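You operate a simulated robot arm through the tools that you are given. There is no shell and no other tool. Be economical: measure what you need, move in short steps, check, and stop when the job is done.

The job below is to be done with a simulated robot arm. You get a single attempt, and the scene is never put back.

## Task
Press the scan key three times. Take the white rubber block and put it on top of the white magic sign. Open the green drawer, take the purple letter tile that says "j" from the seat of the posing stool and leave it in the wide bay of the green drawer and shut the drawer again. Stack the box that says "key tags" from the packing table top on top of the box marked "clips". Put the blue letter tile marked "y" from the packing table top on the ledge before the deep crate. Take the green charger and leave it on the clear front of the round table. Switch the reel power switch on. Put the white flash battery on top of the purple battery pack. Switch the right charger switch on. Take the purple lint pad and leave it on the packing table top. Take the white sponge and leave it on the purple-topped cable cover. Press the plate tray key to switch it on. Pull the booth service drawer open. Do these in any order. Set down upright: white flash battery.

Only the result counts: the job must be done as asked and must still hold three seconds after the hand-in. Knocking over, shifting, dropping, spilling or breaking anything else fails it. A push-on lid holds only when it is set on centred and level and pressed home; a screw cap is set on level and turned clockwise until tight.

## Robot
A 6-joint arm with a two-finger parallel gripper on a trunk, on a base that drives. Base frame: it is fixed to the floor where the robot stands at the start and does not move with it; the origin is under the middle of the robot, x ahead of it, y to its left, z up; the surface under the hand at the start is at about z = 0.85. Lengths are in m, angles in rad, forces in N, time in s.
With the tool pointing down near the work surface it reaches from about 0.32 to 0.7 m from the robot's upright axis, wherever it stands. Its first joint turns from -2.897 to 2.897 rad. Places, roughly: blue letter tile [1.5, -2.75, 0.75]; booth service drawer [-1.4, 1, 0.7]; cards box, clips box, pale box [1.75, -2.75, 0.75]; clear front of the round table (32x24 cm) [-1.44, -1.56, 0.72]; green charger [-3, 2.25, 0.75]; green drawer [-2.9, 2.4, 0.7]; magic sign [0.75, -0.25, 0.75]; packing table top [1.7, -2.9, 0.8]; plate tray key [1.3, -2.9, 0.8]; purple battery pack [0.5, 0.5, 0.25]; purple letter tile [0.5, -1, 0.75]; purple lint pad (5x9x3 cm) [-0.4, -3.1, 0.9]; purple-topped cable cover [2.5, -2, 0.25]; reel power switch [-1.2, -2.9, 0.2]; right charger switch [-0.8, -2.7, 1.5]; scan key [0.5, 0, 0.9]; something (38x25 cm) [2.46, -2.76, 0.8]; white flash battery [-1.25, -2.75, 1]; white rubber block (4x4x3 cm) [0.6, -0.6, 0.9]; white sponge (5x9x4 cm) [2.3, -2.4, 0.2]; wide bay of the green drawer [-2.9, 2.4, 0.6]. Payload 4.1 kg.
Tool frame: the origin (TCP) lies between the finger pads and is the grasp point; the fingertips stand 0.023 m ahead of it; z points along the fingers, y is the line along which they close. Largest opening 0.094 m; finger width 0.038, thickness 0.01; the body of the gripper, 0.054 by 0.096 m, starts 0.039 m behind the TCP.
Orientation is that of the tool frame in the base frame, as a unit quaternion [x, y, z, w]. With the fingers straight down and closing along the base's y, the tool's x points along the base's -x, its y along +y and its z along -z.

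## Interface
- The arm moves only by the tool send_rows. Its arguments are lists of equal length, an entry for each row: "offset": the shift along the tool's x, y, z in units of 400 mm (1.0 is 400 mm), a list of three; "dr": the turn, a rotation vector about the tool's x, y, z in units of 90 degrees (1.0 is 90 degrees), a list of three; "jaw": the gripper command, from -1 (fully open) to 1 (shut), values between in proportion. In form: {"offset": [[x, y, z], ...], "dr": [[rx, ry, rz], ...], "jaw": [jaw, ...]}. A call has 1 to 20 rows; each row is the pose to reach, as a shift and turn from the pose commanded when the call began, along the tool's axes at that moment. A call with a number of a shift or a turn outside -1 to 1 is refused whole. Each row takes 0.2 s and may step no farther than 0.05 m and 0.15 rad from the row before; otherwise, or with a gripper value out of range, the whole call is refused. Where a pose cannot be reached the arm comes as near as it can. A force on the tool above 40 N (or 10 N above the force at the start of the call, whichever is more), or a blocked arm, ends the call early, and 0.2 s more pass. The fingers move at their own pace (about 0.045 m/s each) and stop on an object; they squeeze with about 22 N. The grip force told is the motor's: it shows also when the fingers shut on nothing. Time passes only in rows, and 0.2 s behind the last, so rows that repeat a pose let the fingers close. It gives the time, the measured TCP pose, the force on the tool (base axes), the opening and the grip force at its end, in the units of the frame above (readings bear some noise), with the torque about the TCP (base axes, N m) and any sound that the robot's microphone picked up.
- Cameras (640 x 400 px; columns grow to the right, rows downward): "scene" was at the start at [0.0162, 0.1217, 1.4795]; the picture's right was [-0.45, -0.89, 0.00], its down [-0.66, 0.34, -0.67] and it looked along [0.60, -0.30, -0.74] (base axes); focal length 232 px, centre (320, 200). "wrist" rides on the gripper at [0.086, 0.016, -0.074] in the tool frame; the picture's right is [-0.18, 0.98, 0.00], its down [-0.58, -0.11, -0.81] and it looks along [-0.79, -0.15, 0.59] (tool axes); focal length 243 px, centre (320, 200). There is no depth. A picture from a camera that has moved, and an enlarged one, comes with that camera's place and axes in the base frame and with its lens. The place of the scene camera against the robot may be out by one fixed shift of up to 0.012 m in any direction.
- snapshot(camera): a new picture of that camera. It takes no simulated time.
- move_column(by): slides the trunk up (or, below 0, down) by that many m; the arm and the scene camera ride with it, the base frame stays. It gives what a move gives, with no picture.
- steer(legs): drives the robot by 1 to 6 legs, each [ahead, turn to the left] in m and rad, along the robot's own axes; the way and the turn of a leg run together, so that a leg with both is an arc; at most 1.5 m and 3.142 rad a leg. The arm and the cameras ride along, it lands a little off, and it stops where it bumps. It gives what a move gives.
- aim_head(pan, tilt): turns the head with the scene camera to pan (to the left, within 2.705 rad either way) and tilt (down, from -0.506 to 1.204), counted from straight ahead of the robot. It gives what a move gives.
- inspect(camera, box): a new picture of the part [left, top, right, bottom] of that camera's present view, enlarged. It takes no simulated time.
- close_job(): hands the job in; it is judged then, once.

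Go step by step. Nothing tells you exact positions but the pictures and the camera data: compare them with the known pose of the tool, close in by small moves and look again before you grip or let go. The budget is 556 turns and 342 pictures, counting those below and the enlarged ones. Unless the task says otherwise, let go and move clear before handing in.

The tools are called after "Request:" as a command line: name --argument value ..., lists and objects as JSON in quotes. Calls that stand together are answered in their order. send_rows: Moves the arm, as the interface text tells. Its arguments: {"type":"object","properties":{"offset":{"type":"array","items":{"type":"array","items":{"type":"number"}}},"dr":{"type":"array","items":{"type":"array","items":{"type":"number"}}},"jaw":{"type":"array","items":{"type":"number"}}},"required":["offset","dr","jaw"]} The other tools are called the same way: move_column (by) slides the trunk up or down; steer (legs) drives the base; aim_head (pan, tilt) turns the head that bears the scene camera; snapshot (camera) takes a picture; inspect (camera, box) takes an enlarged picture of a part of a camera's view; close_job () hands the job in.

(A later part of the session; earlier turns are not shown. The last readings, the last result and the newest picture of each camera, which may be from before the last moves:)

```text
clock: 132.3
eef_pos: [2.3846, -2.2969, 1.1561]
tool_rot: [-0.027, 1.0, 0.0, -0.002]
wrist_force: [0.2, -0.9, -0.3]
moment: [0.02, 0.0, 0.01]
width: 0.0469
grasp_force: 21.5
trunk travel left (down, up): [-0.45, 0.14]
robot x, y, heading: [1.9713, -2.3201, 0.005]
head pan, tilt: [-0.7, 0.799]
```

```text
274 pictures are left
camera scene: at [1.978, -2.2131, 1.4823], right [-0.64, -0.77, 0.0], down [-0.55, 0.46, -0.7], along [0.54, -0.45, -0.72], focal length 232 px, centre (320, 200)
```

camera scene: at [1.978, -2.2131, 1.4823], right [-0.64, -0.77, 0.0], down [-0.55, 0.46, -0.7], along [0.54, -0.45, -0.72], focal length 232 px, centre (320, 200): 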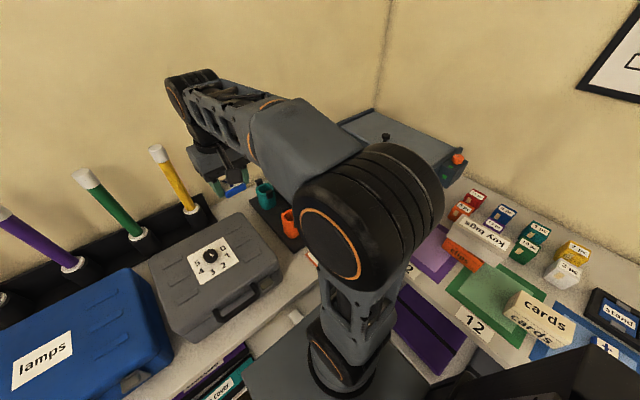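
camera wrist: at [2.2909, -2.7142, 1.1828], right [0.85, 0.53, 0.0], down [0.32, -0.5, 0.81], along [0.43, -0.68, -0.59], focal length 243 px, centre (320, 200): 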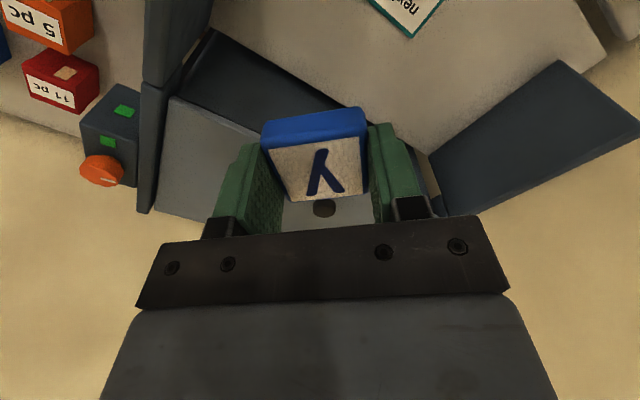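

Now at (1.97,-2.32). I sweep the tile over to the ledge at height.

Request:
send_rows --offset '[[0, -0.11, 0], [0, -0.22, 0], [0, -0.33, 0], [0, -0.44, 0], [0, -0.55, 0], [0, -0.66, 0], [0, -0.77, 0], [0, -0.88, 0], [0, -0.98, 0]]' --dr '[[0, 0, 0], [0, 0, 0], [0, 0, 0], [0, 0, 0], [0, 0, 0], [0, 0, 0], [0, 0, 0], [0, 0, 0], [0, 0, 0]]' --jaw '[1, 1, 1, 1, 1, 1, 1, 1, 1]'

Request:
snapshot --camera "wrist"

Request:
snapshot --camera "scene"

```text
clock: 134.3
eef_pos: [2.4072, -2.6908, 1.1561]
tool_rot: [-0.028, 1.0, 0.0, -0.003]
wrist_force: [-1.1, -0.2, 0.5]
moment: [0.01, 0.01, -0.02]
width: 0.0467
grasp_force: 22.3
trunk travel left (down, up): [-0.45, 0.14]
robot x, y, heading: [1.9713, -2.3218, 0.001]
head pan, tilt: [-0.7, 0.799]
```

```text
273 pictures are left
camera wrist: at [2.3198, -2.68, 1.232], right [0.13, 0.99, 0.0], down [0.59, -0.08, 0.8], along [0.8, -0.1, -0.59], focal length 243 px, centre (320, 200)
```

wrist: 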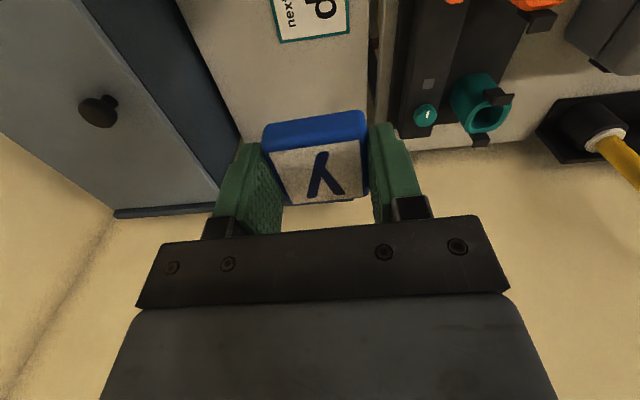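

```text
272 pictures are left
camera scene: at [1.9782, -2.2138, 1.4824], right [-0.64, -0.77, 0.0], down [-0.55, 0.46, -0.7], along [0.53, -0.45, -0.72], focal length 232 px, centre (320, 200)
```

scene: 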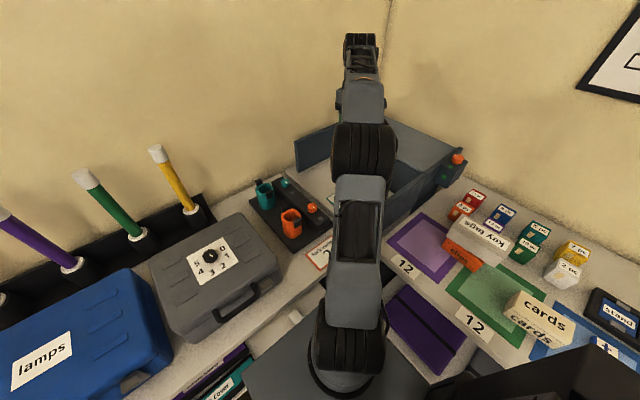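

I lower in place to z≈0.97, then shift to the free spot at (2.44,-2.825).

Request:
send_rows --offset '[[0, 0, 0.1], [0, 0, 0.2], [0, 0, 0.3], [0, 0, 0.4], [-0.02, -0.08, 0.46], [-0.04, -0.16, 0.48], [-0.064, -0.25, 0.48], [-0.064, -0.34, 0.48]]' --dr '[[0, 0, 0], [0, 0, 0], [0, 0, 0], [0, 0, 0], [0, 0, 0], [0, 0, 0], [0, 0, 0], [0, 0, 0]]' --jaw '[1, 1, 1, 1, 1, 1, 1, 1]'

Request:
snapshot --camera "wrist"

Request:
snapshot --camera "scene"

```text
clock: 136.1
eef_pos: [2.4333, -2.817, 0.9621]
tool_rot: [-0.027, 1.0, 0.001, -0.002]
wrist_force: [0.5, 0.6, 0.6]
moment: [0.01, 0.0, -0.01]
width: 0.0469
grasp_force: 22.0
out of reach, approached as far as the arm can: row 8
trunk travel left (down, up): [-0.45, 0.14]
robot x, y, heading: [1.9728, -2.3171, 0.0]
head pan, tilt: [-0.7, 0.799]
```

```text
271 pictures are left
camera wrist: at [2.3462, -2.8056, 1.0369], right [0.13, 0.99, 0.0], down [0.59, -0.08, 0.8], along [0.8, -0.1, -0.6], focal length 243 px, centre (320, 200)
```

wrist: 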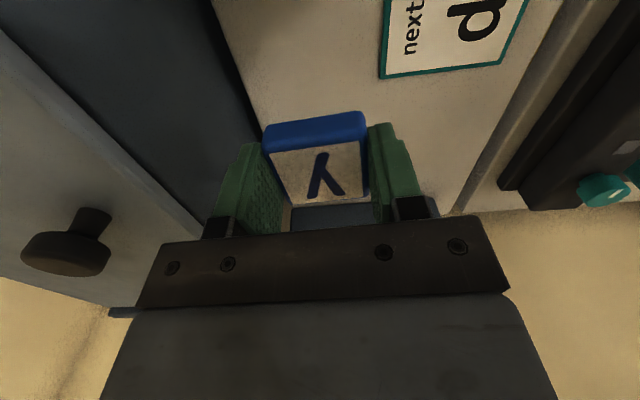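

```text
270 pictures are left
camera scene: at [1.9778, -2.2131, 1.4824], right [-0.64, -0.77, 0.0], down [-0.55, 0.46, -0.7], along [0.53, -0.45, -0.72], focal length 232 px, centre (320, 200)
```

scene: 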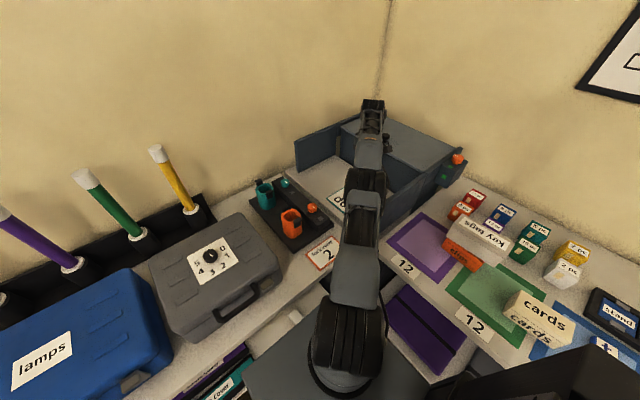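

Good spot, clear of the sign. I lower toward the ledge watching forces.

Request:
send_rows --offset '[[0, 0.01, 0.08], [0, 0.015, 0.16], [0, 0.015, 0.24]]' --dr '[[0, 0, 0], [0, 0, 0], [0, 0, 0]]' --jaw '[1, 1, 1]'

Request:
snapshot --camera "wrist"

Request:
inspect --camera "scene" --box '[270, 80, 490, 260]'

```text
clock: 136.9
eef_pos: [2.4349, -2.8117, 0.8657]
tool_rot: [-0.028, 1.0, -0.001, -0.001]
wrist_force: [0.8, -0.2, -0.7]
moment: [-0.02, 0.02, 0.01]
width: 0.0469
grasp_force: 22.1
trunk travel left (down, up): [-0.45, 0.14]
robot x, y, heading: [1.9711, -2.3174, 0.004]
head pan, tilt: [-0.7, 0.799]
```

```text
269 pictures are left
camera wrist: at [2.3466, -2.801, 0.9411], right [0.13, 0.99, 0.0], down [0.59, -0.08, 0.8], along [0.8, -0.1, -0.59], focal length 243 px, centre (320, 200)
```

wrist: 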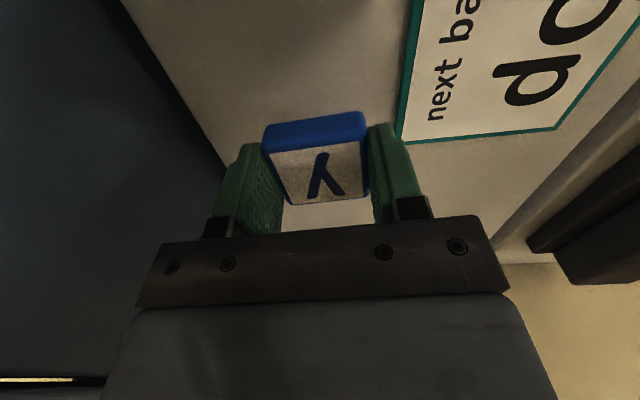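

```text
2.22 times, centred on (380, 170) of scene
camera zoom: at [1.9781, -2.2135, 1.4824], right [-0.64, -0.77, 0.0], down [-0.55, 0.46, -0.7], along [0.53, -0.45, -0.72], focal length 517 px, centre (187, 267)
```

zoom: 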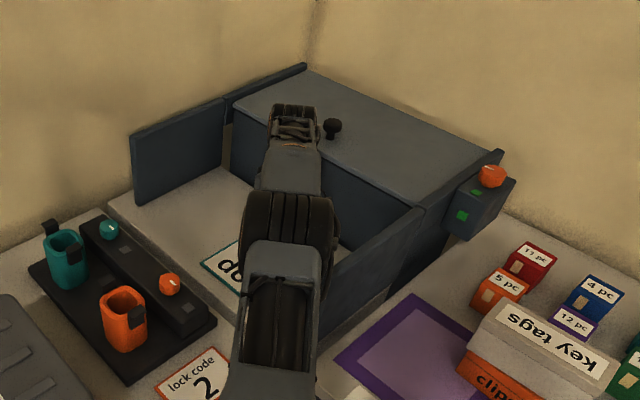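

Request:
send_rows --offset '[[0, -0.015, 0.05], [0, -0.015, 0.08], [0, -0.015, 0.09], [0, -0.015, 0.098]]' --dr '[[0, 0, 0], [0, 0, 0], [0, 0, 0], [0, 0, 0]]' --jaw '[1, 1, 1, 1]'

```text
clock: 137.9
eef_pos: [2.4345, -2.8179, 0.8258]
tool_rot: [-0.028, 1.0, 0.0, -0.002]
wrist_force: [0.2, -0.3, -0.7]
moment: [-0.02, 0.03, -0.01]
width: 0.0468
grasp_force: 22.1
trunk travel left (down, up): [-0.45, 0.14]
robot x, y, heading: [1.9691, -2.3196, -0.002]
head pan, tilt: [-0.7, 0.799]
```

Request:
send_rows --offset '[[0, 0, 0.006], [0, 0, 0.012]]' --dr '[[0, 0, 0], [0, 0, 0]]' --jaw '[1, 1]'

Request:
snapshot --camera "wrist"

```text
clock: 138.5
eef_pos: [2.4342, -2.8179, 0.8244]
tool_rot: [-0.028, 1.0, -0.001, -0.001]
wrist_force: [1.1, 0.8, 6.5]
moment: [0.12, -0.13, 0.03]
width: 0.0472
grasp_force: 22.4
trunk travel left (down, up): [-0.45, 0.14]
robot x, y, heading: [1.9729, -2.3147, -0.003]
head pan, tilt: [-0.7, 0.799]
```

```text
267 pictures are left
camera wrist: at [2.3472, -2.8064, 0.899], right [0.13, 0.99, 0.0], down [0.59, -0.07, 0.81], along [0.8, -0.11, -0.59], focal length 243 px, centre (320, 200)
```

wrist: 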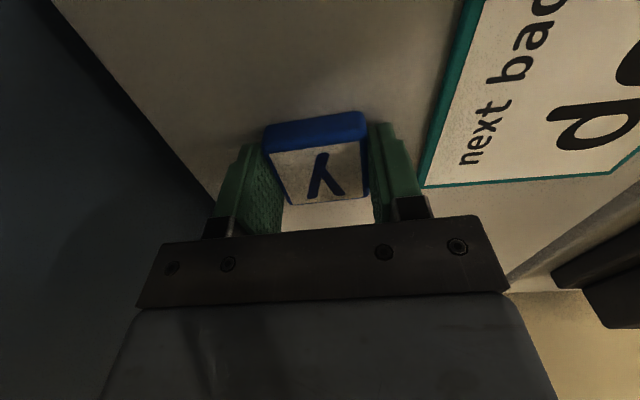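

Contact on the ledge. I release a little and lift.

Request:
send_rows --offset '[[0, 0, -0.003], [0, 0, -0.003], [0, 0, -0.003], [0, 0, -0.05], [0, 0, -0.15], [0, 0, -0.25], [0, 0.05, -0.35]]' --dr '[[0, 0, 0], [0, 0, 0], [0, 0, 0], [0, 0, 0], [0, 0, 0], [0, 0, 0], [0, 0, 0]]' --jaw '[-0.23, -0.23, -0.23, -0.23, -0.23, -0.23, -0.23]'

Request:
snapshot --camera "wrist"

```text
clock: 140.1
eef_pos: [2.4324, -2.7988, 0.9634]
tool_rot: [-0.028, 1.0, -0.001, -0.002]
wrist_force: [1.1, 0.2, 0.4]
moment: [0.03, 0.0, -0.01]
width: 0.0578
grasp_force: 0.0
trunk travel left (down, up): [-0.45, 0.14]
robot x, y, heading: [1.9696, -2.3175, 0.004]
head pan, tilt: [-0.7, 0.799]
```

```text
266 pictures are left
camera wrist: at [2.3455, -2.7866, 1.0377], right [0.13, 0.99, 0.0], down [0.59, -0.08, 0.8], along [0.8, -0.1, -0.59], focal length 243 px, centre (320, 200)
```

wrist: 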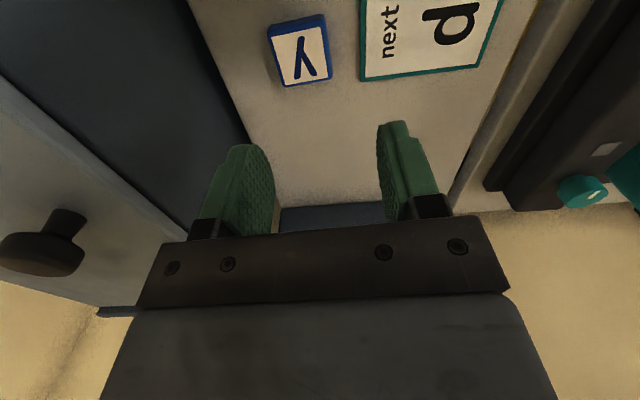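

The y tile is on the ledge, clear of the sign. I bring the arm back out and look at the sponge and cable covers on the lower shelf.

Request:
send_rows --offset '[[0, 0.08, -0.1], [0, 0.16, -0.2], [0, 0.24, -0.3], [0, 0.34, -0.4], [0, 0.44, -0.46], [0.05, 0.54, -0.48], [0.1, 0.64, -0.48], [0.15, 0.74, -0.48], [0.2, 0.84, -0.48], [0.25, 0.94, -0.48]]' --dr '[[0, 0, 0], [0, 0, 0], [0, 0, 0], [0, 0, 0], [0, 0, 0], [0, 0, 0], [0, 0, 0], [0, 0, 0], [0, 0, 0], [0, 0, 0]]' --jaw '[-0.23, -0.23, -0.23, -0.23, -0.23, -0.23, -0.23, -0.23, -0.23, -0.23]'

Request:
steer --legs '[[-0.35, 0]]'

Request:
move_column --by -0.3

Request:
aim_head --pan 0.1 --tilt 0.75

Request:
snapshot --camera "scene"

```text
refused: row 1 steps farther than a row can; nothing moved
```

```text
clock: 141.7
eef_pos: [2.2528, -2.7952, 0.9633]
tool_rot: [-0.026, 1.0, -0.004, 0.013]
wrist_force: [4.6, -2.0, -0.8]
moment: [-0.02, -0.03, -0.15]
width: 0.0566
grasp_force: 0.1
trunk travel left (down, up): [-0.45, 0.14]
robot x, y, heading: [1.7807, -2.3192, 0.004]
head pan, tilt: [-0.7, 0.799]
stopped in leg 1: the force on the tool passed its limit at 93 N (the readings are from after the stop); the commanded pose is now the measured one
```

```text
clock: 142.6
eef_pos: [2.2546, -2.7962, 0.9279]
tool_rot: [-0.028, 0.999, -0.008, 0.018]
wrist_force: [1.8, -1.1, 5.4]
moment: [0.24, 0.23, -0.11]
width: 0.0579
grasp_force: 0.1
trunk travel left (down, up): [-0.407, 0.183]
robot x, y, heading: [1.7773, -2.3168, 0.006]
head pan, tilt: [-0.7, 0.799]
stopped: the force on the tool passed its limit at 47 N (the readings are from after the stop); the commanded pose is now the measured one
```

```text
clock: 143.7
eef_pos: [2.2544, -2.795, 0.9278]
tool_rot: [-0.026, 0.999, -0.007, 0.017]
wrist_force: [6.4, 2.0, 5.7]
moment: [0.18, 0.41, -0.33]
width: 0.0579
grasp_force: 0.1
trunk travel left (down, up): [-0.407, 0.183]
robot x, y, heading: [1.7821, -2.3176, 0.005]
head pan, tilt: [0.099, 0.75]
```

```text
265 pictures are left
camera scene: at [1.8089, -2.1529, 1.4432], right [0.1, -0.99, 0.0], down [-0.68, -0.07, -0.73], along [0.73, 0.08, -0.68], focal length 232 px, centre (320, 200)
```

scene: 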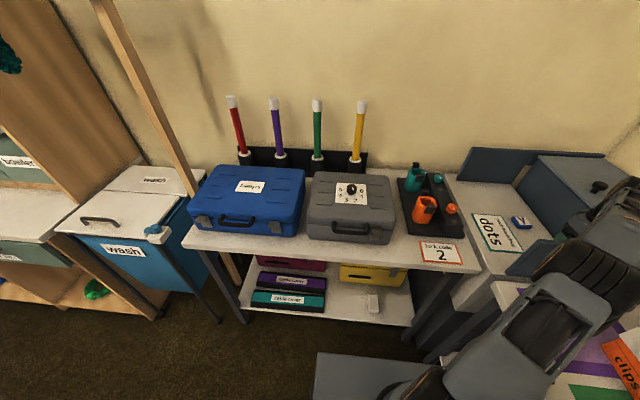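

I made a mistake by chaining the drive after a refused move; the hand dragged against the crate's side panel. I raise the arm straight up carefully and check.

Request:
send_rows --offset '[[0, 0, -0.05], [0, 0, -0.12], [0, 0, -0.2], [0, 0, -0.3], [0, 0, -0.4], [0, 0, -0.5]]' --dr '[[0, 0, 0], [0, 0, 0], [0, 0, 0], [0, 0, 0], [0, 0, 0], [0, 0, 0]]' --jaw '[-0.23, -0.23, -0.23, -0.23, -0.23, -0.23]'

Request:
snapshot --camera "scene"

Request:
snapshot --camera "wrist"

```text
clock: 145.1
eef_pos: [2.2291, -2.7702, 1.0829]
tool_rot: [-0.025, 1.0, -0.006, 0.017]
wrist_force: [0.3, -0.7, -0.3]
moment: [0.07, -0.01, -0.01]
width: 0.0578
grasp_force: 0.0
out of reach, approached as far as the arm can: row 3, 4, 5, 6
trunk travel left (down, up): [-0.407, 0.183]
robot x, y, heading: [1.7792, -2.3218, 0.008]
head pan, tilt: [0.099, 0.75]
```

```text
264 pictures are left
camera scene: at [1.8092, -2.1544, 1.4433], right [0.1, -0.99, 0.0], down [-0.68, -0.07, -0.73], along [0.73, 0.08, -0.68], focal length 232 px, centre (320, 200)
```

scene: 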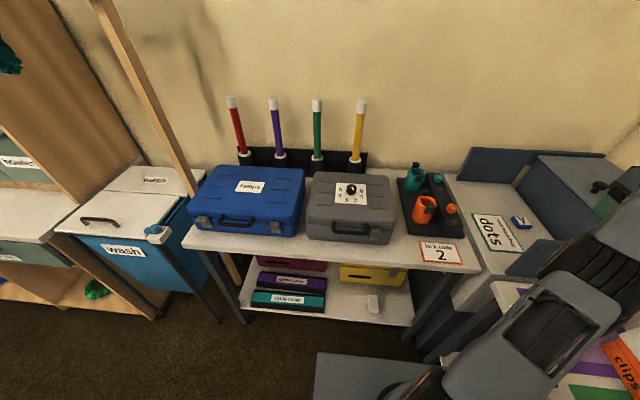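

```text
263 pictures are left
camera wrist: at [2.1381, -2.7568, 1.1557], right [0.13, 0.99, -0.01], down [0.56, -0.07, 0.83], along [0.82, -0.11, -0.56], focal length 243 px, centre (320, 200)
```

wrist: 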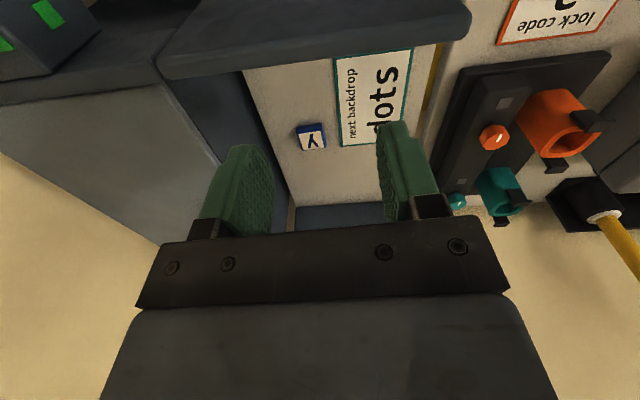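

Request:
send_rows --offset '[[0.03, 0.09, 0], [0.06, 0.18, 0], [0.09, 0.27, 0], [0.12, 0.36, 0], [0.15, 0.45, 0], [0.18, 0.54, 0], [0.2, 0.63, 0], [0.21, 0.72, 0], [0.21, 0.8, 0]]' --dr '[[0, 0, 0], [0, 0, 0], [0, 0, 0], [0, 0, 0], [0, 0, 0], [0, 0, 0], [0, 0, 0], [0, 0, 0], [0, 0, 0]]' --jaw '[-0.23, -0.23, -0.23, -0.23, -0.23, -0.23, -0.23, -0.23, -0.23]'

Request:
aim_head --pan -0.6 --tilt 0.7

Request:
snapshot --camera "scene"

```text
clock: 147.1
eef_pos: [2.1264, -2.4511, 1.0787]
tool_rot: [-0.025, 1.0, -0.007, 0.017]
wrist_force: [0.5, -0.4, -0.9]
moment: [-0.03, -0.02, 0.01]
width: 0.0577
grasp_force: 0.0
trunk travel left (down, up): [-0.407, 0.183]
robot x, y, heading: [1.7819, -2.319, 0.005]
head pan, tilt: [0.099, 0.75]
```

```text
clock: 148.2
eef_pos: [2.1266, -2.4527, 1.0777]
tool_rot: [-0.027, 0.999, -0.006, 0.017]
wrist_force: [0.4, 0.3, 0.0]
moment: [0.02, 0.03, 0.0]
width: 0.0578
grasp_force: 0.0
trunk travel left (down, up): [-0.407, 0.183]
robot x, y, heading: [1.7817, -2.3203, 0.003]
head pan, tilt: [-0.6, 0.7]
```

```text
262 pictures are left
camera scene: at [1.7964, -2.2096, 1.4475], right [-0.56, -0.83, 0.0], down [-0.53, 0.36, -0.76], along [0.63, -0.43, -0.64], focal length 232 px, centre (320, 200)
```

scene: 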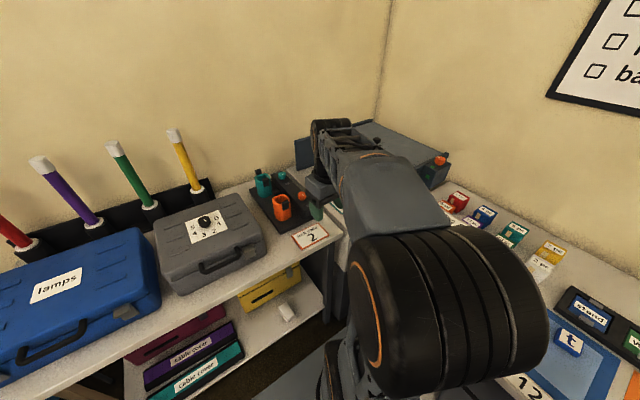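

Request:
send_rows --offset '[[0, 0.1, 0], [0, 0.2, 0], [0, 0.3, 0], [0, 0.4, 0], [0, 0.5, 0], [0, 0.6, 0], [0, 0.7, 0], [0, 0.8, 0]]' --dr '[[0, 0, 0], [0, 0, 0], [0, 0, 0], [0, 0, 0], [0, 0, 0], [0, 0, 0], [0, 0, 0], [0, 0, 0]]' --jaw '[-0.23, -0.23, -0.23, -0.23, -0.23, -0.23, -0.23, -0.23]'

Request:
snapshot --camera "scene"

```text
clock: 150.0
eef_pos: [2.1104, -2.1302, 1.0748]
tool_rot: [-0.026, 0.999, -0.008, 0.017]
wrist_force: [0.1, -0.3, -0.6]
moment: [0.0, 0.03, -0.02]
width: 0.0579
grasp_force: 0.0
trunk travel left (down, up): [-0.407, 0.183]
robot x, y, heading: [1.7846, -2.3179, 0.005]
head pan, tilt: [-0.6, 0.7]
```

```text
261 pictures are left
camera scene: at [1.7964, -2.2095, 1.4475], right [-0.56, -0.83, 0.0], down [-0.53, 0.36, -0.77], along [0.63, -0.43, -0.64], focal length 232 px, centre (320, 200)
```

scene: 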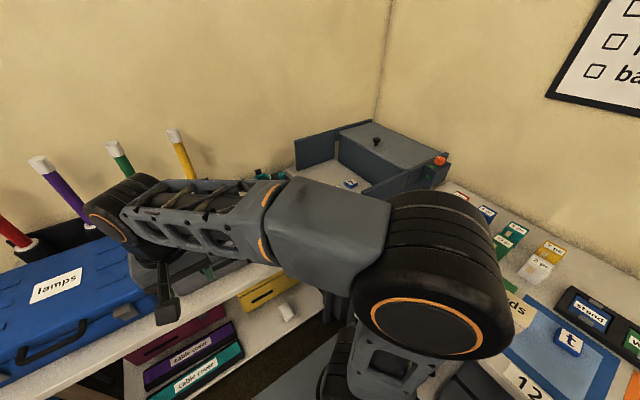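

Request:
inspect --camera "scene" --box '[260, 90, 480, 240]'

Request:
aim_head --pan 0.1 --tilt 0.9

Request:
snapshot --camera "scene"

```text
2.67 times, centred on (370, 165) of scene
camera zoom: at [1.7964, -2.2095, 1.4475], right [-0.56, -0.83, 0.0], down [-0.53, 0.36, -0.77], along [0.63, -0.43, -0.64], focal length 620 px, centre (187, 293)
```

zoom: 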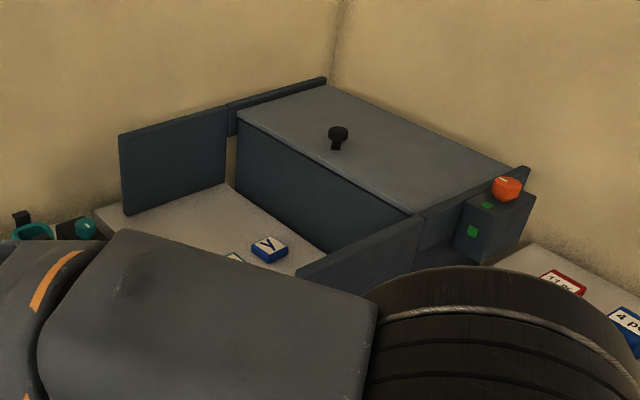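

```text
clock: 151.1
eef_pos: [2.1107, -2.1325, 1.0731]
tool_rot: [-0.027, 0.999, -0.007, 0.017]
wrist_force: [-0.4, 0.1, 0.3]
moment: [0.01, -0.01, 0.02]
width: 0.0577
grasp_force: 0.1
trunk travel left (down, up): [-0.407, 0.183]
robot x, y, heading: [1.7822, -2.3231, 0.004]
head pan, tilt: [0.099, 0.901]
```

```text
259 pictures are left
camera scene: at [1.8012, -2.1542, 1.4314], right [0.1, -0.99, 0.0], down [-0.78, -0.08, -0.62], along [0.62, 0.06, -0.78], focal length 232 px, centre (320, 200)
```

scene: 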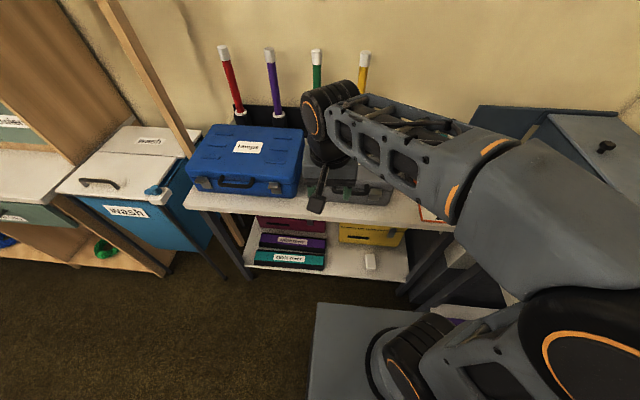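

The fixtures look undisturbed. I back off and lower the trunk to see the lower shelf.

Request:
steer --legs '[[-0.35, 0]]'

Request:
move_column --by -0.4

Request:
aim_head --pan 0.1 --tilt 0.6

Request:
snapshot --camera "scene"

```text
clock: 153.4
eef_pos: [1.7738, -2.1326, 1.0744]
tool_rot: [-0.025, 1.0, -0.007, 0.018]
wrist_force: [-0.9, 0.9, -0.3]
moment: [0.0, 0.0, -0.01]
width: 0.0578
grasp_force: 0.1
trunk travel left (down, up): [-0.407, 0.183]
robot x, y, heading: [1.442, -2.3219, 0.004]
head pan, tilt: [0.099, 0.901]
stopped in leg 1: the robot was blocked; the commanded pose is now the measured one
```

```text
clock: 157.2
eef_pos: [1.7715, -2.1316, 0.6733]
tool_rot: [-0.026, 0.999, -0.007, 0.017]
wrist_force: [-0.8, -0.2, -0.4]
moment: [-0.01, 0.0, 0.02]
width: 0.0577
grasp_force: 0.0
trunk travel left (down, up): [-0.007, 0.583]
robot x, y, heading: [1.442, -2.3189, 0.008]
head pan, tilt: [0.099, 0.901]
```

```text
clock: 158.0
eef_pos: [1.7715, -2.1319, 0.6733]
tool_rot: [-0.026, 0.999, -0.006, 0.017]
wrist_force: [0.2, 0.3, -0.1]
moment: [-0.01, -0.01, -0.01]
width: 0.0579
grasp_force: 0.0
trunk travel left (down, up): [-0.007, 0.583]
robot x, y, heading: [1.4414, -2.3207, 0.004]
head pan, tilt: [0.099, 0.6]
```

```text
258 pictures are left
camera scene: at [1.4758, -2.1511, 1.056], right [0.1, -0.99, 0.0], down [-0.56, -0.06, -0.82], along [0.82, 0.09, -0.57], focal length 232 px, centre (320, 200)
```

scene: 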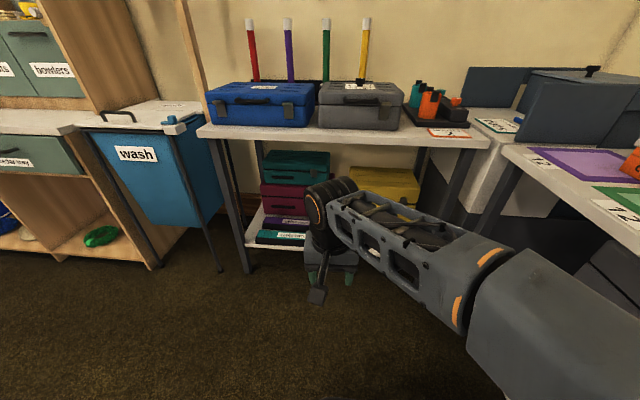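

The drive was blocked at the rear; I check what is behind.

Request:
aim_head --pan -2.2 --tilt 0.8

Request:
snapshot --camera "scene"

```text
clock: 160.1
eef_pos: [1.7703, -2.1323, 0.6746]
tool_rot: [-0.025, 1.0, -0.007, 0.017]
wrist_force: [0.0, 0.9, -0.2]
moment: [0.04, -0.01, 0.02]
width: 0.058
grasp_force: 0.0
trunk travel left (down, up): [-0.007, 0.583]
robot x, y, heading: [1.44, -2.3164, 0.006]
head pan, tilt: [-2.201, 0.799]
```

```text
257 pictures are left
camera scene: at [1.3406, -2.2254, 1.0393], right [-0.81, 0.58, 0.0], down [0.42, 0.58, -0.7], along [-0.41, -0.57, -0.72], focal length 232 px, centre (320, 200)
```

scene: 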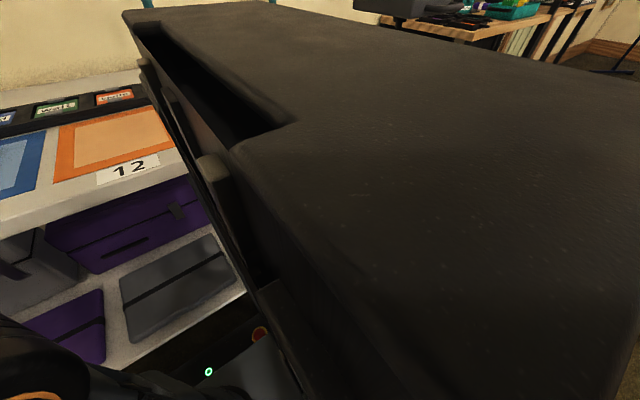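

I drive forward a bit and tilt the hand forward to look into the shelf with the wrist camera.

Request:
steer --legs '[[0.25, 0]]'

Request:
send_rows --offset '[[0, 0, 0.05], [0, 0, 0.1], [0, 0, 0.15], [0, 0, 0.2], [0, 0, 0.25]]' --dr '[[0, -0.08, 0], [0, -0.16, 0], [0, -0.24, 0], [0, -0.32, 0], [0, -0.4, 0]]' --jaw '[-0.5, -0.5, -0.5, -0.5, -0.5]'

Request:
snapshot --camera "wrist"

```text
clock: 161.9
eef_pos: [2.0189, -2.1356, 0.6744]
tool_rot: [-0.021, 1.0, -0.007, 0.017]
wrist_force: [0.0, -0.1, -0.1]
moment: [0.02, 0.0, 0.03]
width: 0.058
grasp_force: 0.0
trunk travel left (down, up): [-0.007, 0.583]
robot x, y, heading: [1.6888, -2.3229, -0.002]
head pan, tilt: [-2.201, 0.799]
```

```text
clock: 163.1
eef_pos: [2.0228, -2.1377, 0.5732]
tool_rot: [-0.022, 0.945, 0.0, 0.325]
wrist_force: [0.1, 0.8, 0.4]
moment: [0.02, 0.01, 0.02]
width: 0.0707
grasp_force: 0.0
trunk travel left (down, up): [-0.007, 0.583]
robot x, y, heading: [1.6891, -2.3229, -0.001]
head pan, tilt: [-2.201, 0.799]
```

```text
256 pictures are left
camera wrist: at [1.9072, -2.1266, 0.5789], right [0.1, 0.99, 0.1], down [-0.03, -0.1, 0.99], along [0.99, -0.1, 0.02], focal length 243 px, centre (320, 200)
```

wrist: 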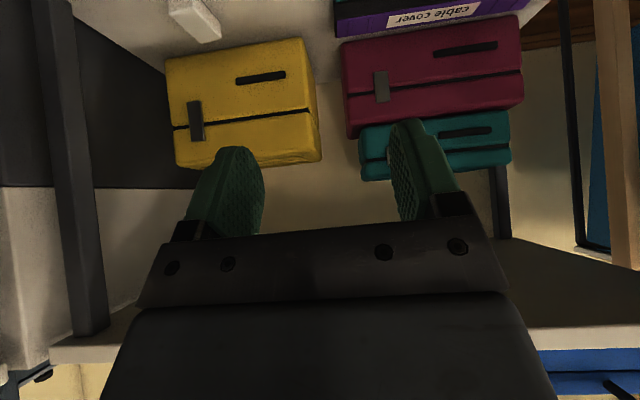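

Request:
send_rows --offset '[[0, 0, -0.02], [0, 0, -0.04], [0, 0, -0.06]]' --dr '[[0, 0.08, 0], [0, 0.16, 0], [0, 0.22, 0]]' --jaw '[-0.5, -0.5, -0.5]'

Request:
snapshot --camera "wrist"

```text
clock: 163.9
eef_pos: [2.0072, -2.1368, 0.5928]
tool_rot: [-0.023, 0.987, -0.004, 0.157]
wrist_force: [0.0, -0.5, 0.2]
moment: [0.0, 0.0, 0.02]
width: 0.0705
grasp_force: 0.1
trunk travel left (down, up): [-0.007, 0.583]
robot x, y, heading: [1.6916, -2.3226, -0.004]
head pan, tilt: [-2.201, 0.799]
```

```text
255 pictures are left
camera wrist: at [1.9017, -2.1254, 0.6371], right [0.13, 0.99, 0.04], down [0.31, -0.08, 0.95], along [0.94, -0.11, -0.31], focal length 243 px, centre (320, 200)
```

wrist: 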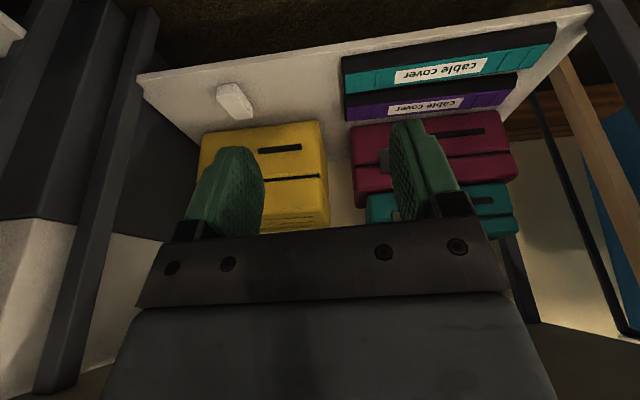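

Request:
inspect --camera "wrist" --box '[320, 0, 620, 187]'

Request:
inspect --camera "wrist" --box '[130, 50, 350, 187]'

```text
2.13 times, centred on (470, 94) of wrist
camera zoom: at [1.9017, -2.1254, 0.6371], right [0.13, 0.99, 0.04], down [0.31, -0.08, 0.95], along [0.94, -0.11, -0.31], focal length 518 px, centre (0, 427)
```

zoom: 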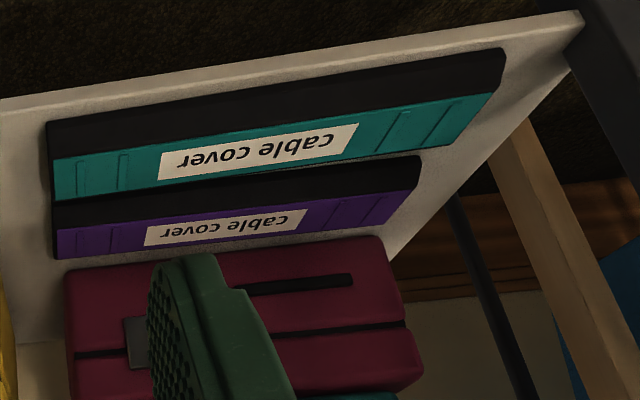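

```text
2.91 times, centred on (240, 118) of wrist
camera zoom: at [1.9017, -2.1254, 0.6371], right [0.13, 0.99, 0.04], down [0.31, -0.08, 0.95], along [0.94, -0.11, -0.31], focal length 706 px, centre (553, 437)
```

zoom: 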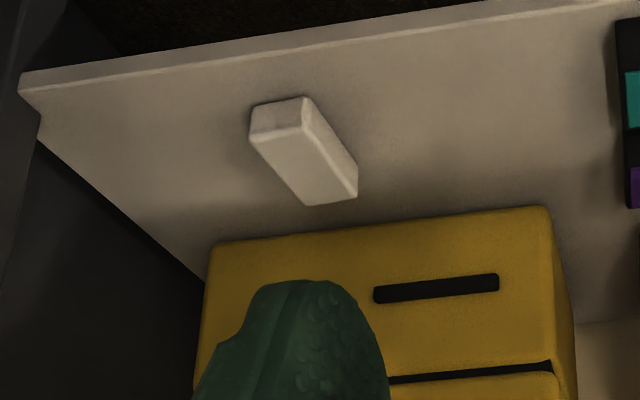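

The sponge lies at about (2.354,-2.372), long side along x; the purple-topped cover is the rear one of the two. I lower and tilt the hand, lining up with the sponge.

Request:
send_rows --offset '[[0.01, -0.08, 0.06], [0.02, -0.16, 0.12], [0.03, -0.24, 0.18], [0.04, -0.32, 0.24], [0.05, -0.4, 0.3], [0.06, -0.47, 0.37], [0.07, -0.54, 0.44], [0.075, -0.59, 0.49]]' --dr '[[0, -0.03, 0], [0, -0.06, 0], [0, -0.09, 0], [0, -0.12, 0], [0, -0.15, 0], [0, -0.18, 0], [0, -0.21, 0], [0, -0.25, 0]]' --jaw '[-1, -1, -1, -1, -1, -1, -1, -1]'

Request:
snapshot --camera "wrist"

```text
clock: 165.7
eef_pos: [2.1043, -2.3932, 0.3887]
tool_rot: [-0.021, 0.938, 0.0, 0.347]
wrist_force: [0.2, 1.0, 0.1]
moment: [0.0, -0.01, -0.03]
width: 0.094
grasp_force: 0.0
out of reach, approached as far as the arm can: row 3, 4, 5, 6, 7, 8
trunk travel left (down, up): [-0.007, 0.583]
robot x, y, heading: [1.6904, -2.3189, -0.003]
head pan, tilt: [-2.201, 0.799]
```

```text
252 pictures are left
camera wrist: at [1.9883, -2.3821, 0.3904], right [0.1, 0.99, 0.11], down [-0.08, -0.1, 0.99], along [0.99, -0.11, 0.07], focal length 243 px, centre (320, 200)
```

wrist: 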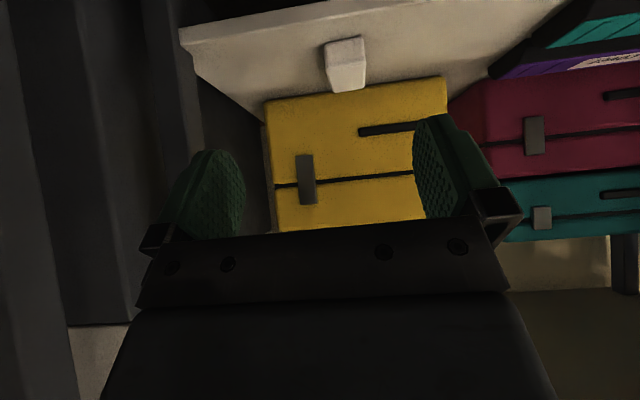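

Request:
inspect --camera "wrist" --box '[280, 10, 420, 98]'

```text
4.55 times, centred on (350, 54) of wrist
camera zoom: at [1.9883, -2.3821, 0.3904], right [0.1, 0.99, 0.11], down [-0.08, -0.1, 0.99], along [0.99, -0.11, 0.07], focal length 1103 px, centre (184, 864)
```

zoom: 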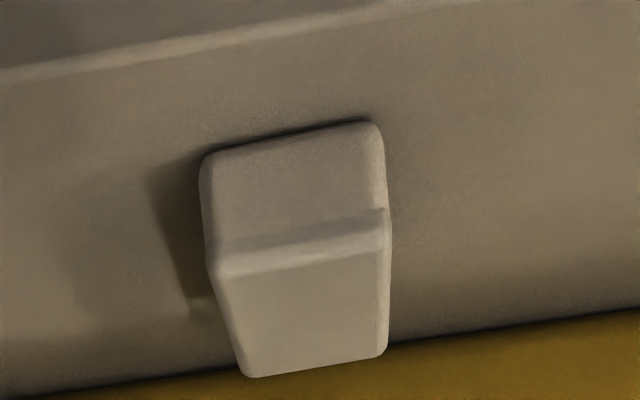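

Sponge centre refined to (2.348,-2.364), top z≈0.248. I drive forward so the hand comes beneath the table top.

Request:
steer --legs '[[0.19, 0]]'

Request:
snapshot --camera "wrist"

```text
clock: 167.3
eef_pos: [2.2946, -2.3924, 0.3903]
tool_rot: [-0.023, 0.937, 0.001, 0.347]
wrist_force: [0.9, -0.7, 0.0]
moment: [0.0, -0.01, 0.02]
width: 0.0943
grasp_force: 0.1
trunk travel left (down, up): [-0.007, 0.583]
robot x, y, heading: [1.8802, -2.3208, -0.003]
head pan, tilt: [-2.201, 0.799]
```

```text
250 pictures are left
camera wrist: at [2.1793, -2.3812, 0.3908], right [0.1, 0.99, 0.11], down [-0.08, -0.1, 0.99], along [0.99, -0.1, 0.07], focal length 243 px, centre (320, 200)
```

wrist: 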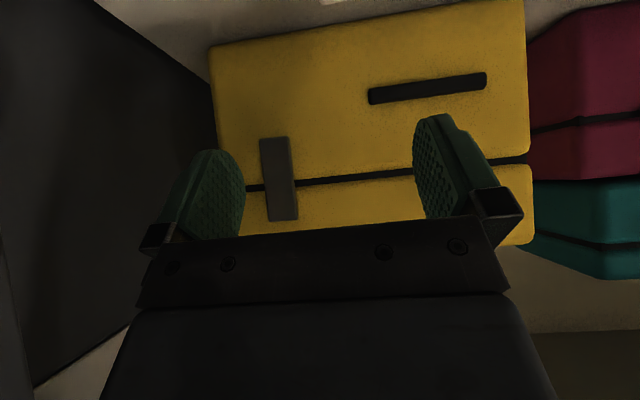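

Request:
send_rows --offset '[[0.01, 0.01, 0.1], [0.019, 0.02, 0.2]]' --dr '[[0, 0, 0], [0, 0, 0]]' --jaw '[-1, -1]'

```text
clock: 167.9
eef_pos: [2.342, -2.3835, 0.3248]
tool_rot: [-0.023, 0.937, 0.001, 0.347]
wrist_force: [-0.2, 0.4, 0.3]
moment: [-0.02, 0.03, 0.02]
width: 0.0942
grasp_force: 0.0
trunk travel left (down, up): [-0.007, 0.583]
robot x, y, heading: [1.8796, -2.3196, 0.0]
head pan, tilt: [-2.201, 0.799]
```

Request:
send_rows --offset '[[0.06, 0.045, 0.07], [0.09, 0.045, 0.11]]' --dr '[[0, 0, 0], [0, 0, 0]]' --jaw '[-1, -1]'

Request:
snapshot --camera "wrist"

```text
clock: 168.6
eef_pos: [2.335, -2.3605, 0.2496]
tool_rot: [-0.024, 0.94, 0.007, 0.341]
wrist_force: [-9.0, -15.4, 72.7]
moment: [2.22, 0.34, 1.6]
width: 0.0916
grasp_force: 0.1
trunk travel left (down, up): [-0.007, 0.583]
robot x, y, heading: [1.8751, -2.3244, 0.007]
head pan, tilt: [-2.201, 0.799]
stopped in row 2: the force on the tool passed its limit at 467 N (the readings are from after the stop); the commanded pose is now the measured one
```

```text
249 pictures are left
camera wrist: at [2.2197, -2.3511, 0.2519], right [0.09, 0.99, 0.12], down [-0.06, -0.11, 0.99], along [0.99, -0.1, 0.05], focal length 243 px, centre (320, 200)
```

wrist: 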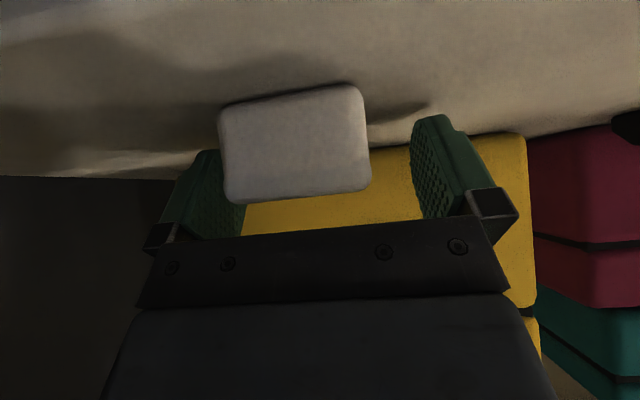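

The fingers met the shelf (z≈0.22). I lift a little to relieve and recentre on the sponge.

Request:
send_rows --offset '[[-0.01, 0, -0.02], [-0.035, 0, -0.045]]' --dr '[[0, 0, 0], [0, 0, 0]]' --jaw '[-1, -1]'

Request:
snapshot --camera "wrist"

```text
clock: 169.2
eef_pos: [2.3316, -2.3595, 0.2505]
tool_rot: [-0.024, 0.94, 0.009, 0.341]
wrist_force: [27.4, -2.5, 28.6]
moment: [-1.19, -0.88, 1.09]
width: 0.094
grasp_force: 0.1
trunk travel left (down, up): [-0.007, 0.583]
robot x, y, heading: [1.8708, -2.3234, 0.001]
head pan, tilt: [-2.201, 0.799]
stopped in row 2: the force on the tool passed its limit at 105 N (the readings are from after the stop); the commanded pose is now the measured one
```

```text
248 pictures are left
camera wrist: at [2.216, -2.3503, 0.252], right [0.09, 0.99, 0.12], down [-0.06, -0.11, 0.99], along [0.99, -0.1, 0.05], focal length 243 px, centre (320, 200)
```

wrist: 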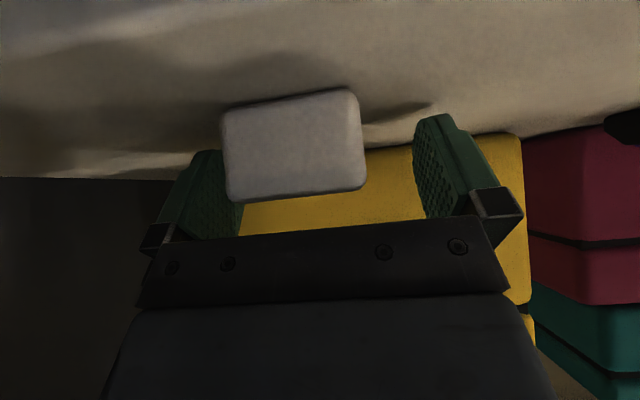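

Request:
aim_head --pan 0.3 --tilt 0.6

Request:
snapshot --camera "scene"

```text
clock: 171.4
eef_pos: [2.3307, -2.3606, 0.2479]
tool_rot: [-0.022, 0.94, 0.009, 0.34]
wrist_force: [14.7, 5.3, 60.1]
moment: [-2.63, -0.55, 0.74]
width: 0.0927
grasp_force: 0.0
trunk travel left (down, up): [-0.007, 0.583]
robot x, y, heading: [1.8745, -2.3179, 0.008]
head pan, tilt: [0.3, 0.6]
```

```text
247 pictures are left
camera scene: at [1.906, -2.1361, 1.05], right [0.3, -0.95, 0.0], down [-0.54, -0.17, -0.82], along [0.79, 0.25, -0.57], focal length 232 px, centre (320, 200)
```

scene: 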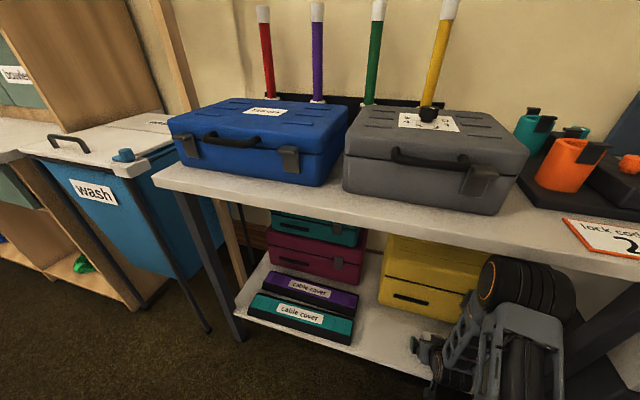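

Request:
inspect --camera "scene" --box '[380, 200, 640, 400]'

Request:
aim_head --pan -0.25 --tilt 0.9

Request:
snapshot --camera "scene"

```text
2.00 times, centred on (510, 300) of scene
camera zoom: at [1.906, -2.1361, 1.05], right [0.3, -0.95, 0.0], down [-0.54, -0.17, -0.82], along [0.79, 0.25, -0.57], focal length 465 px, centre (-60, 0)
```

zoom: 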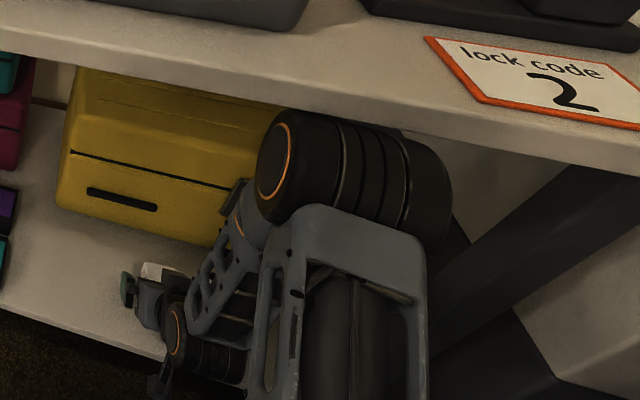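

```text
clock: 172.4
eef_pos: [2.3312, -2.3615, 0.2496]
tool_rot: [-0.021, 0.94, 0.008, 0.342]
wrist_force: [12.9, 0.5, 66.5]
moment: [-2.98, -0.52, 0.47]
width: 0.0929
grasp_force: 0.1
trunk travel left (down, up): [-0.007, 0.583]
robot x, y, heading: [1.8728, -2.3171, 0.004]
head pan, tilt: [-0.25, 0.901]
```

```text
245 pictures are left
camera scene: at [1.895, -2.1808, 1.0254], right [-0.24, -0.97, 0.0], down [-0.76, 0.19, -0.62], along [0.6, -0.15, -0.78], focal length 232 px, centre (320, 200)
```

scene: 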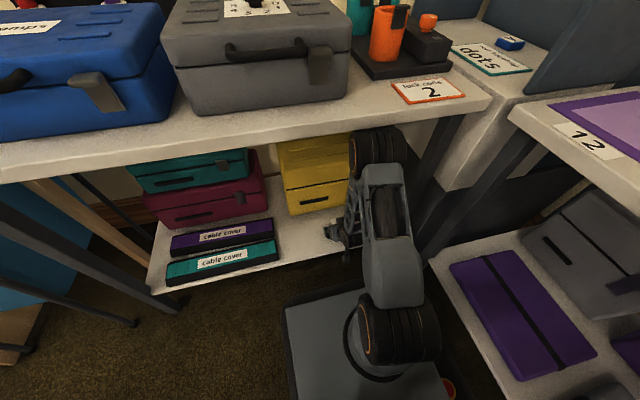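

The elbow seems wedged under the table top. I retrace the last move (forward and up along the tool's own axis).

Request:
send_rows --offset '[[-0.03, 0, 0], [-0.06, 0, 0]]' --dr '[[0, 0, 0], [0, 0, 0]]' --jaw '[-1, -1]'

```text
clock: 172.7
eef_pos: [2.3298, -2.3593, 0.2503]
tool_rot: [-0.023, 0.939, 0.009, 0.342]
wrist_force: [19.5, -4.7, 21.1]
moment: [-1.26, -0.7, 0.87]
width: 0.0941
grasp_force: 0.0
trunk travel left (down, up): [-0.007, 0.583]
robot x, y, heading: [1.8765, -2.322, 0.002]
head pan, tilt: [-0.25, 0.901]
stopped in row 1: the force on the tool passed its limit at 116 N (the readings are from after the stop); the commanded pose is now the measured one
```

Request:
send_rows --offset '[[-0.005, 0, -0.006]]' --dr '[[0, 0, 0]]' --jaw '[-1]'

Request:
snapshot --camera "wrist"

```text
clock: 173.0
eef_pos: [2.3286, -2.3583, 0.2497]
tool_rot: [-0.025, 0.939, 0.009, 0.342]
wrist_force: [14.5, -5.6, 19.0]
moment: [-1.15, -0.45, 0.62]
width: 0.0939
grasp_force: 0.1
trunk travel left (down, up): [-0.007, 0.583]
robot x, y, heading: [1.8741, -2.3215, 0.004]
head pan, tilt: [-0.25, 0.901]
stopped in row 1: the force on the tool passed its limit at 47 N (the readings are from after the stop); the commanded pose is now the measured one
```

```text
244 pictures are left
camera wrist: at [2.2134, -2.3496, 0.2517], right [0.09, 0.99, 0.12], down [-0.07, -0.11, 0.99], along [0.99, -0.1, 0.06], focal length 243 px, centre (320, 200)
```

wrist: 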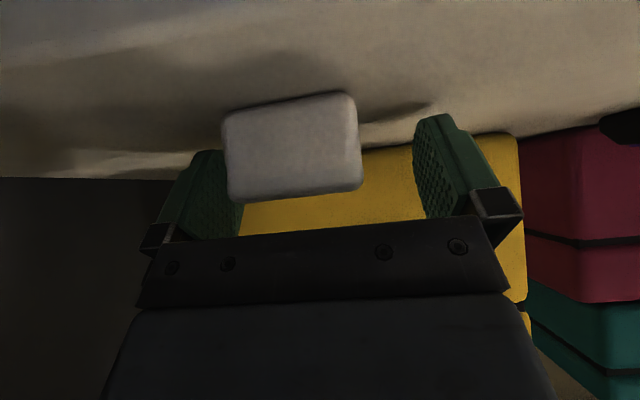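

I try tilting the hand more horizontal, which lowers the elbow.

Request:
send_rows --offset '[[0, 0, 0], [0, 0, 0]]' --dr '[[0, -0.02, 0], [0, -0.05, 0]]' --jaw '[-1, -1]'

```text
clock: 173.6
eef_pos: [2.3312, -2.3621, 0.259]
tool_rot: [-0.022, 0.925, 0.01, 0.38]
wrist_force: [-0.7, -0.1, 0.4]
moment: [0.01, 0.01, -0.01]
width: 0.0942
grasp_force: 0.0
trunk travel left (down, up): [-0.007, 0.583]
robot x, y, heading: [1.8753, -2.3189, -0.001]
head pan, tilt: [-0.25, 0.901]
```

That freed it. I tilt a bit further for margin.

Request:
send_rows --offset '[[0, 0, 0], [0, 0, 0]]' --dr '[[0, -0.05, 0], [0, -0.1, 0]]' --jaw '[-1, -1]'

Request:
snapshot --camera "wrist"

Request:
snapshot --camera "scene"

```text
clock: 174.2
eef_pos: [2.3317, -2.3608, 0.2541]
tool_rot: [-0.023, 0.892, 0.013, 0.451]
wrist_force: [0.4, 0.3, 0.7]
moment: [-0.01, -0.03, 0.02]
width: 0.0942
grasp_force: 0.0
trunk travel left (down, up): [-0.007, 0.583]
robot x, y, heading: [1.8731, -2.326, 0.001]
head pan, tilt: [-0.25, 0.901]
```

```text
243 pictures are left
camera wrist: at [2.218, -2.3504, 0.2293], right [0.06, 0.99, 0.15], down [-0.3, -0.13, 0.95], along [0.95, -0.1, 0.29], focal length 243 px, centre (320, 200)
```

wrist: 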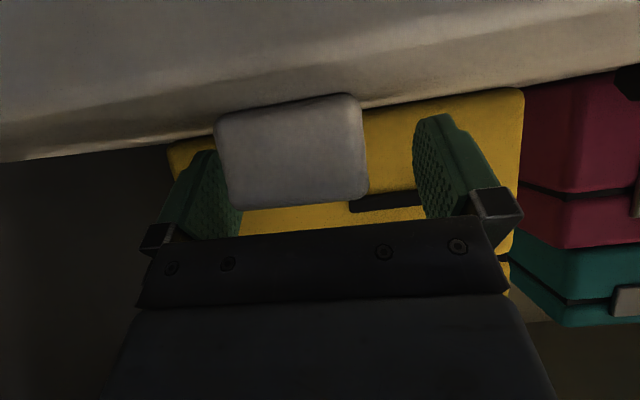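

```text
242 pictures are left
camera scene: at [1.8921, -2.182, 1.0317], right [-0.24, -0.97, 0.0], down [-0.76, 0.19, -0.62], along [0.6, -0.15, -0.78], focal length 232 px, centre (320, 200)
```

scene: 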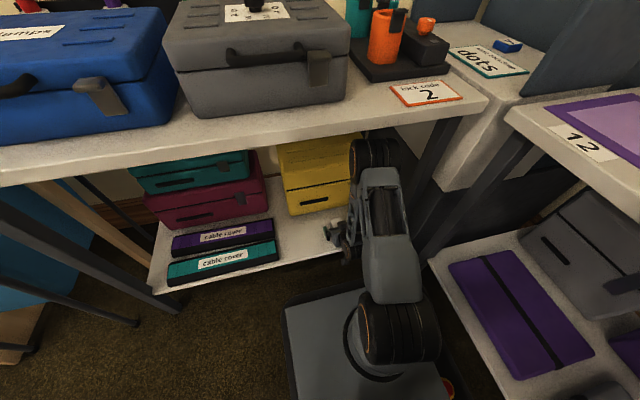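

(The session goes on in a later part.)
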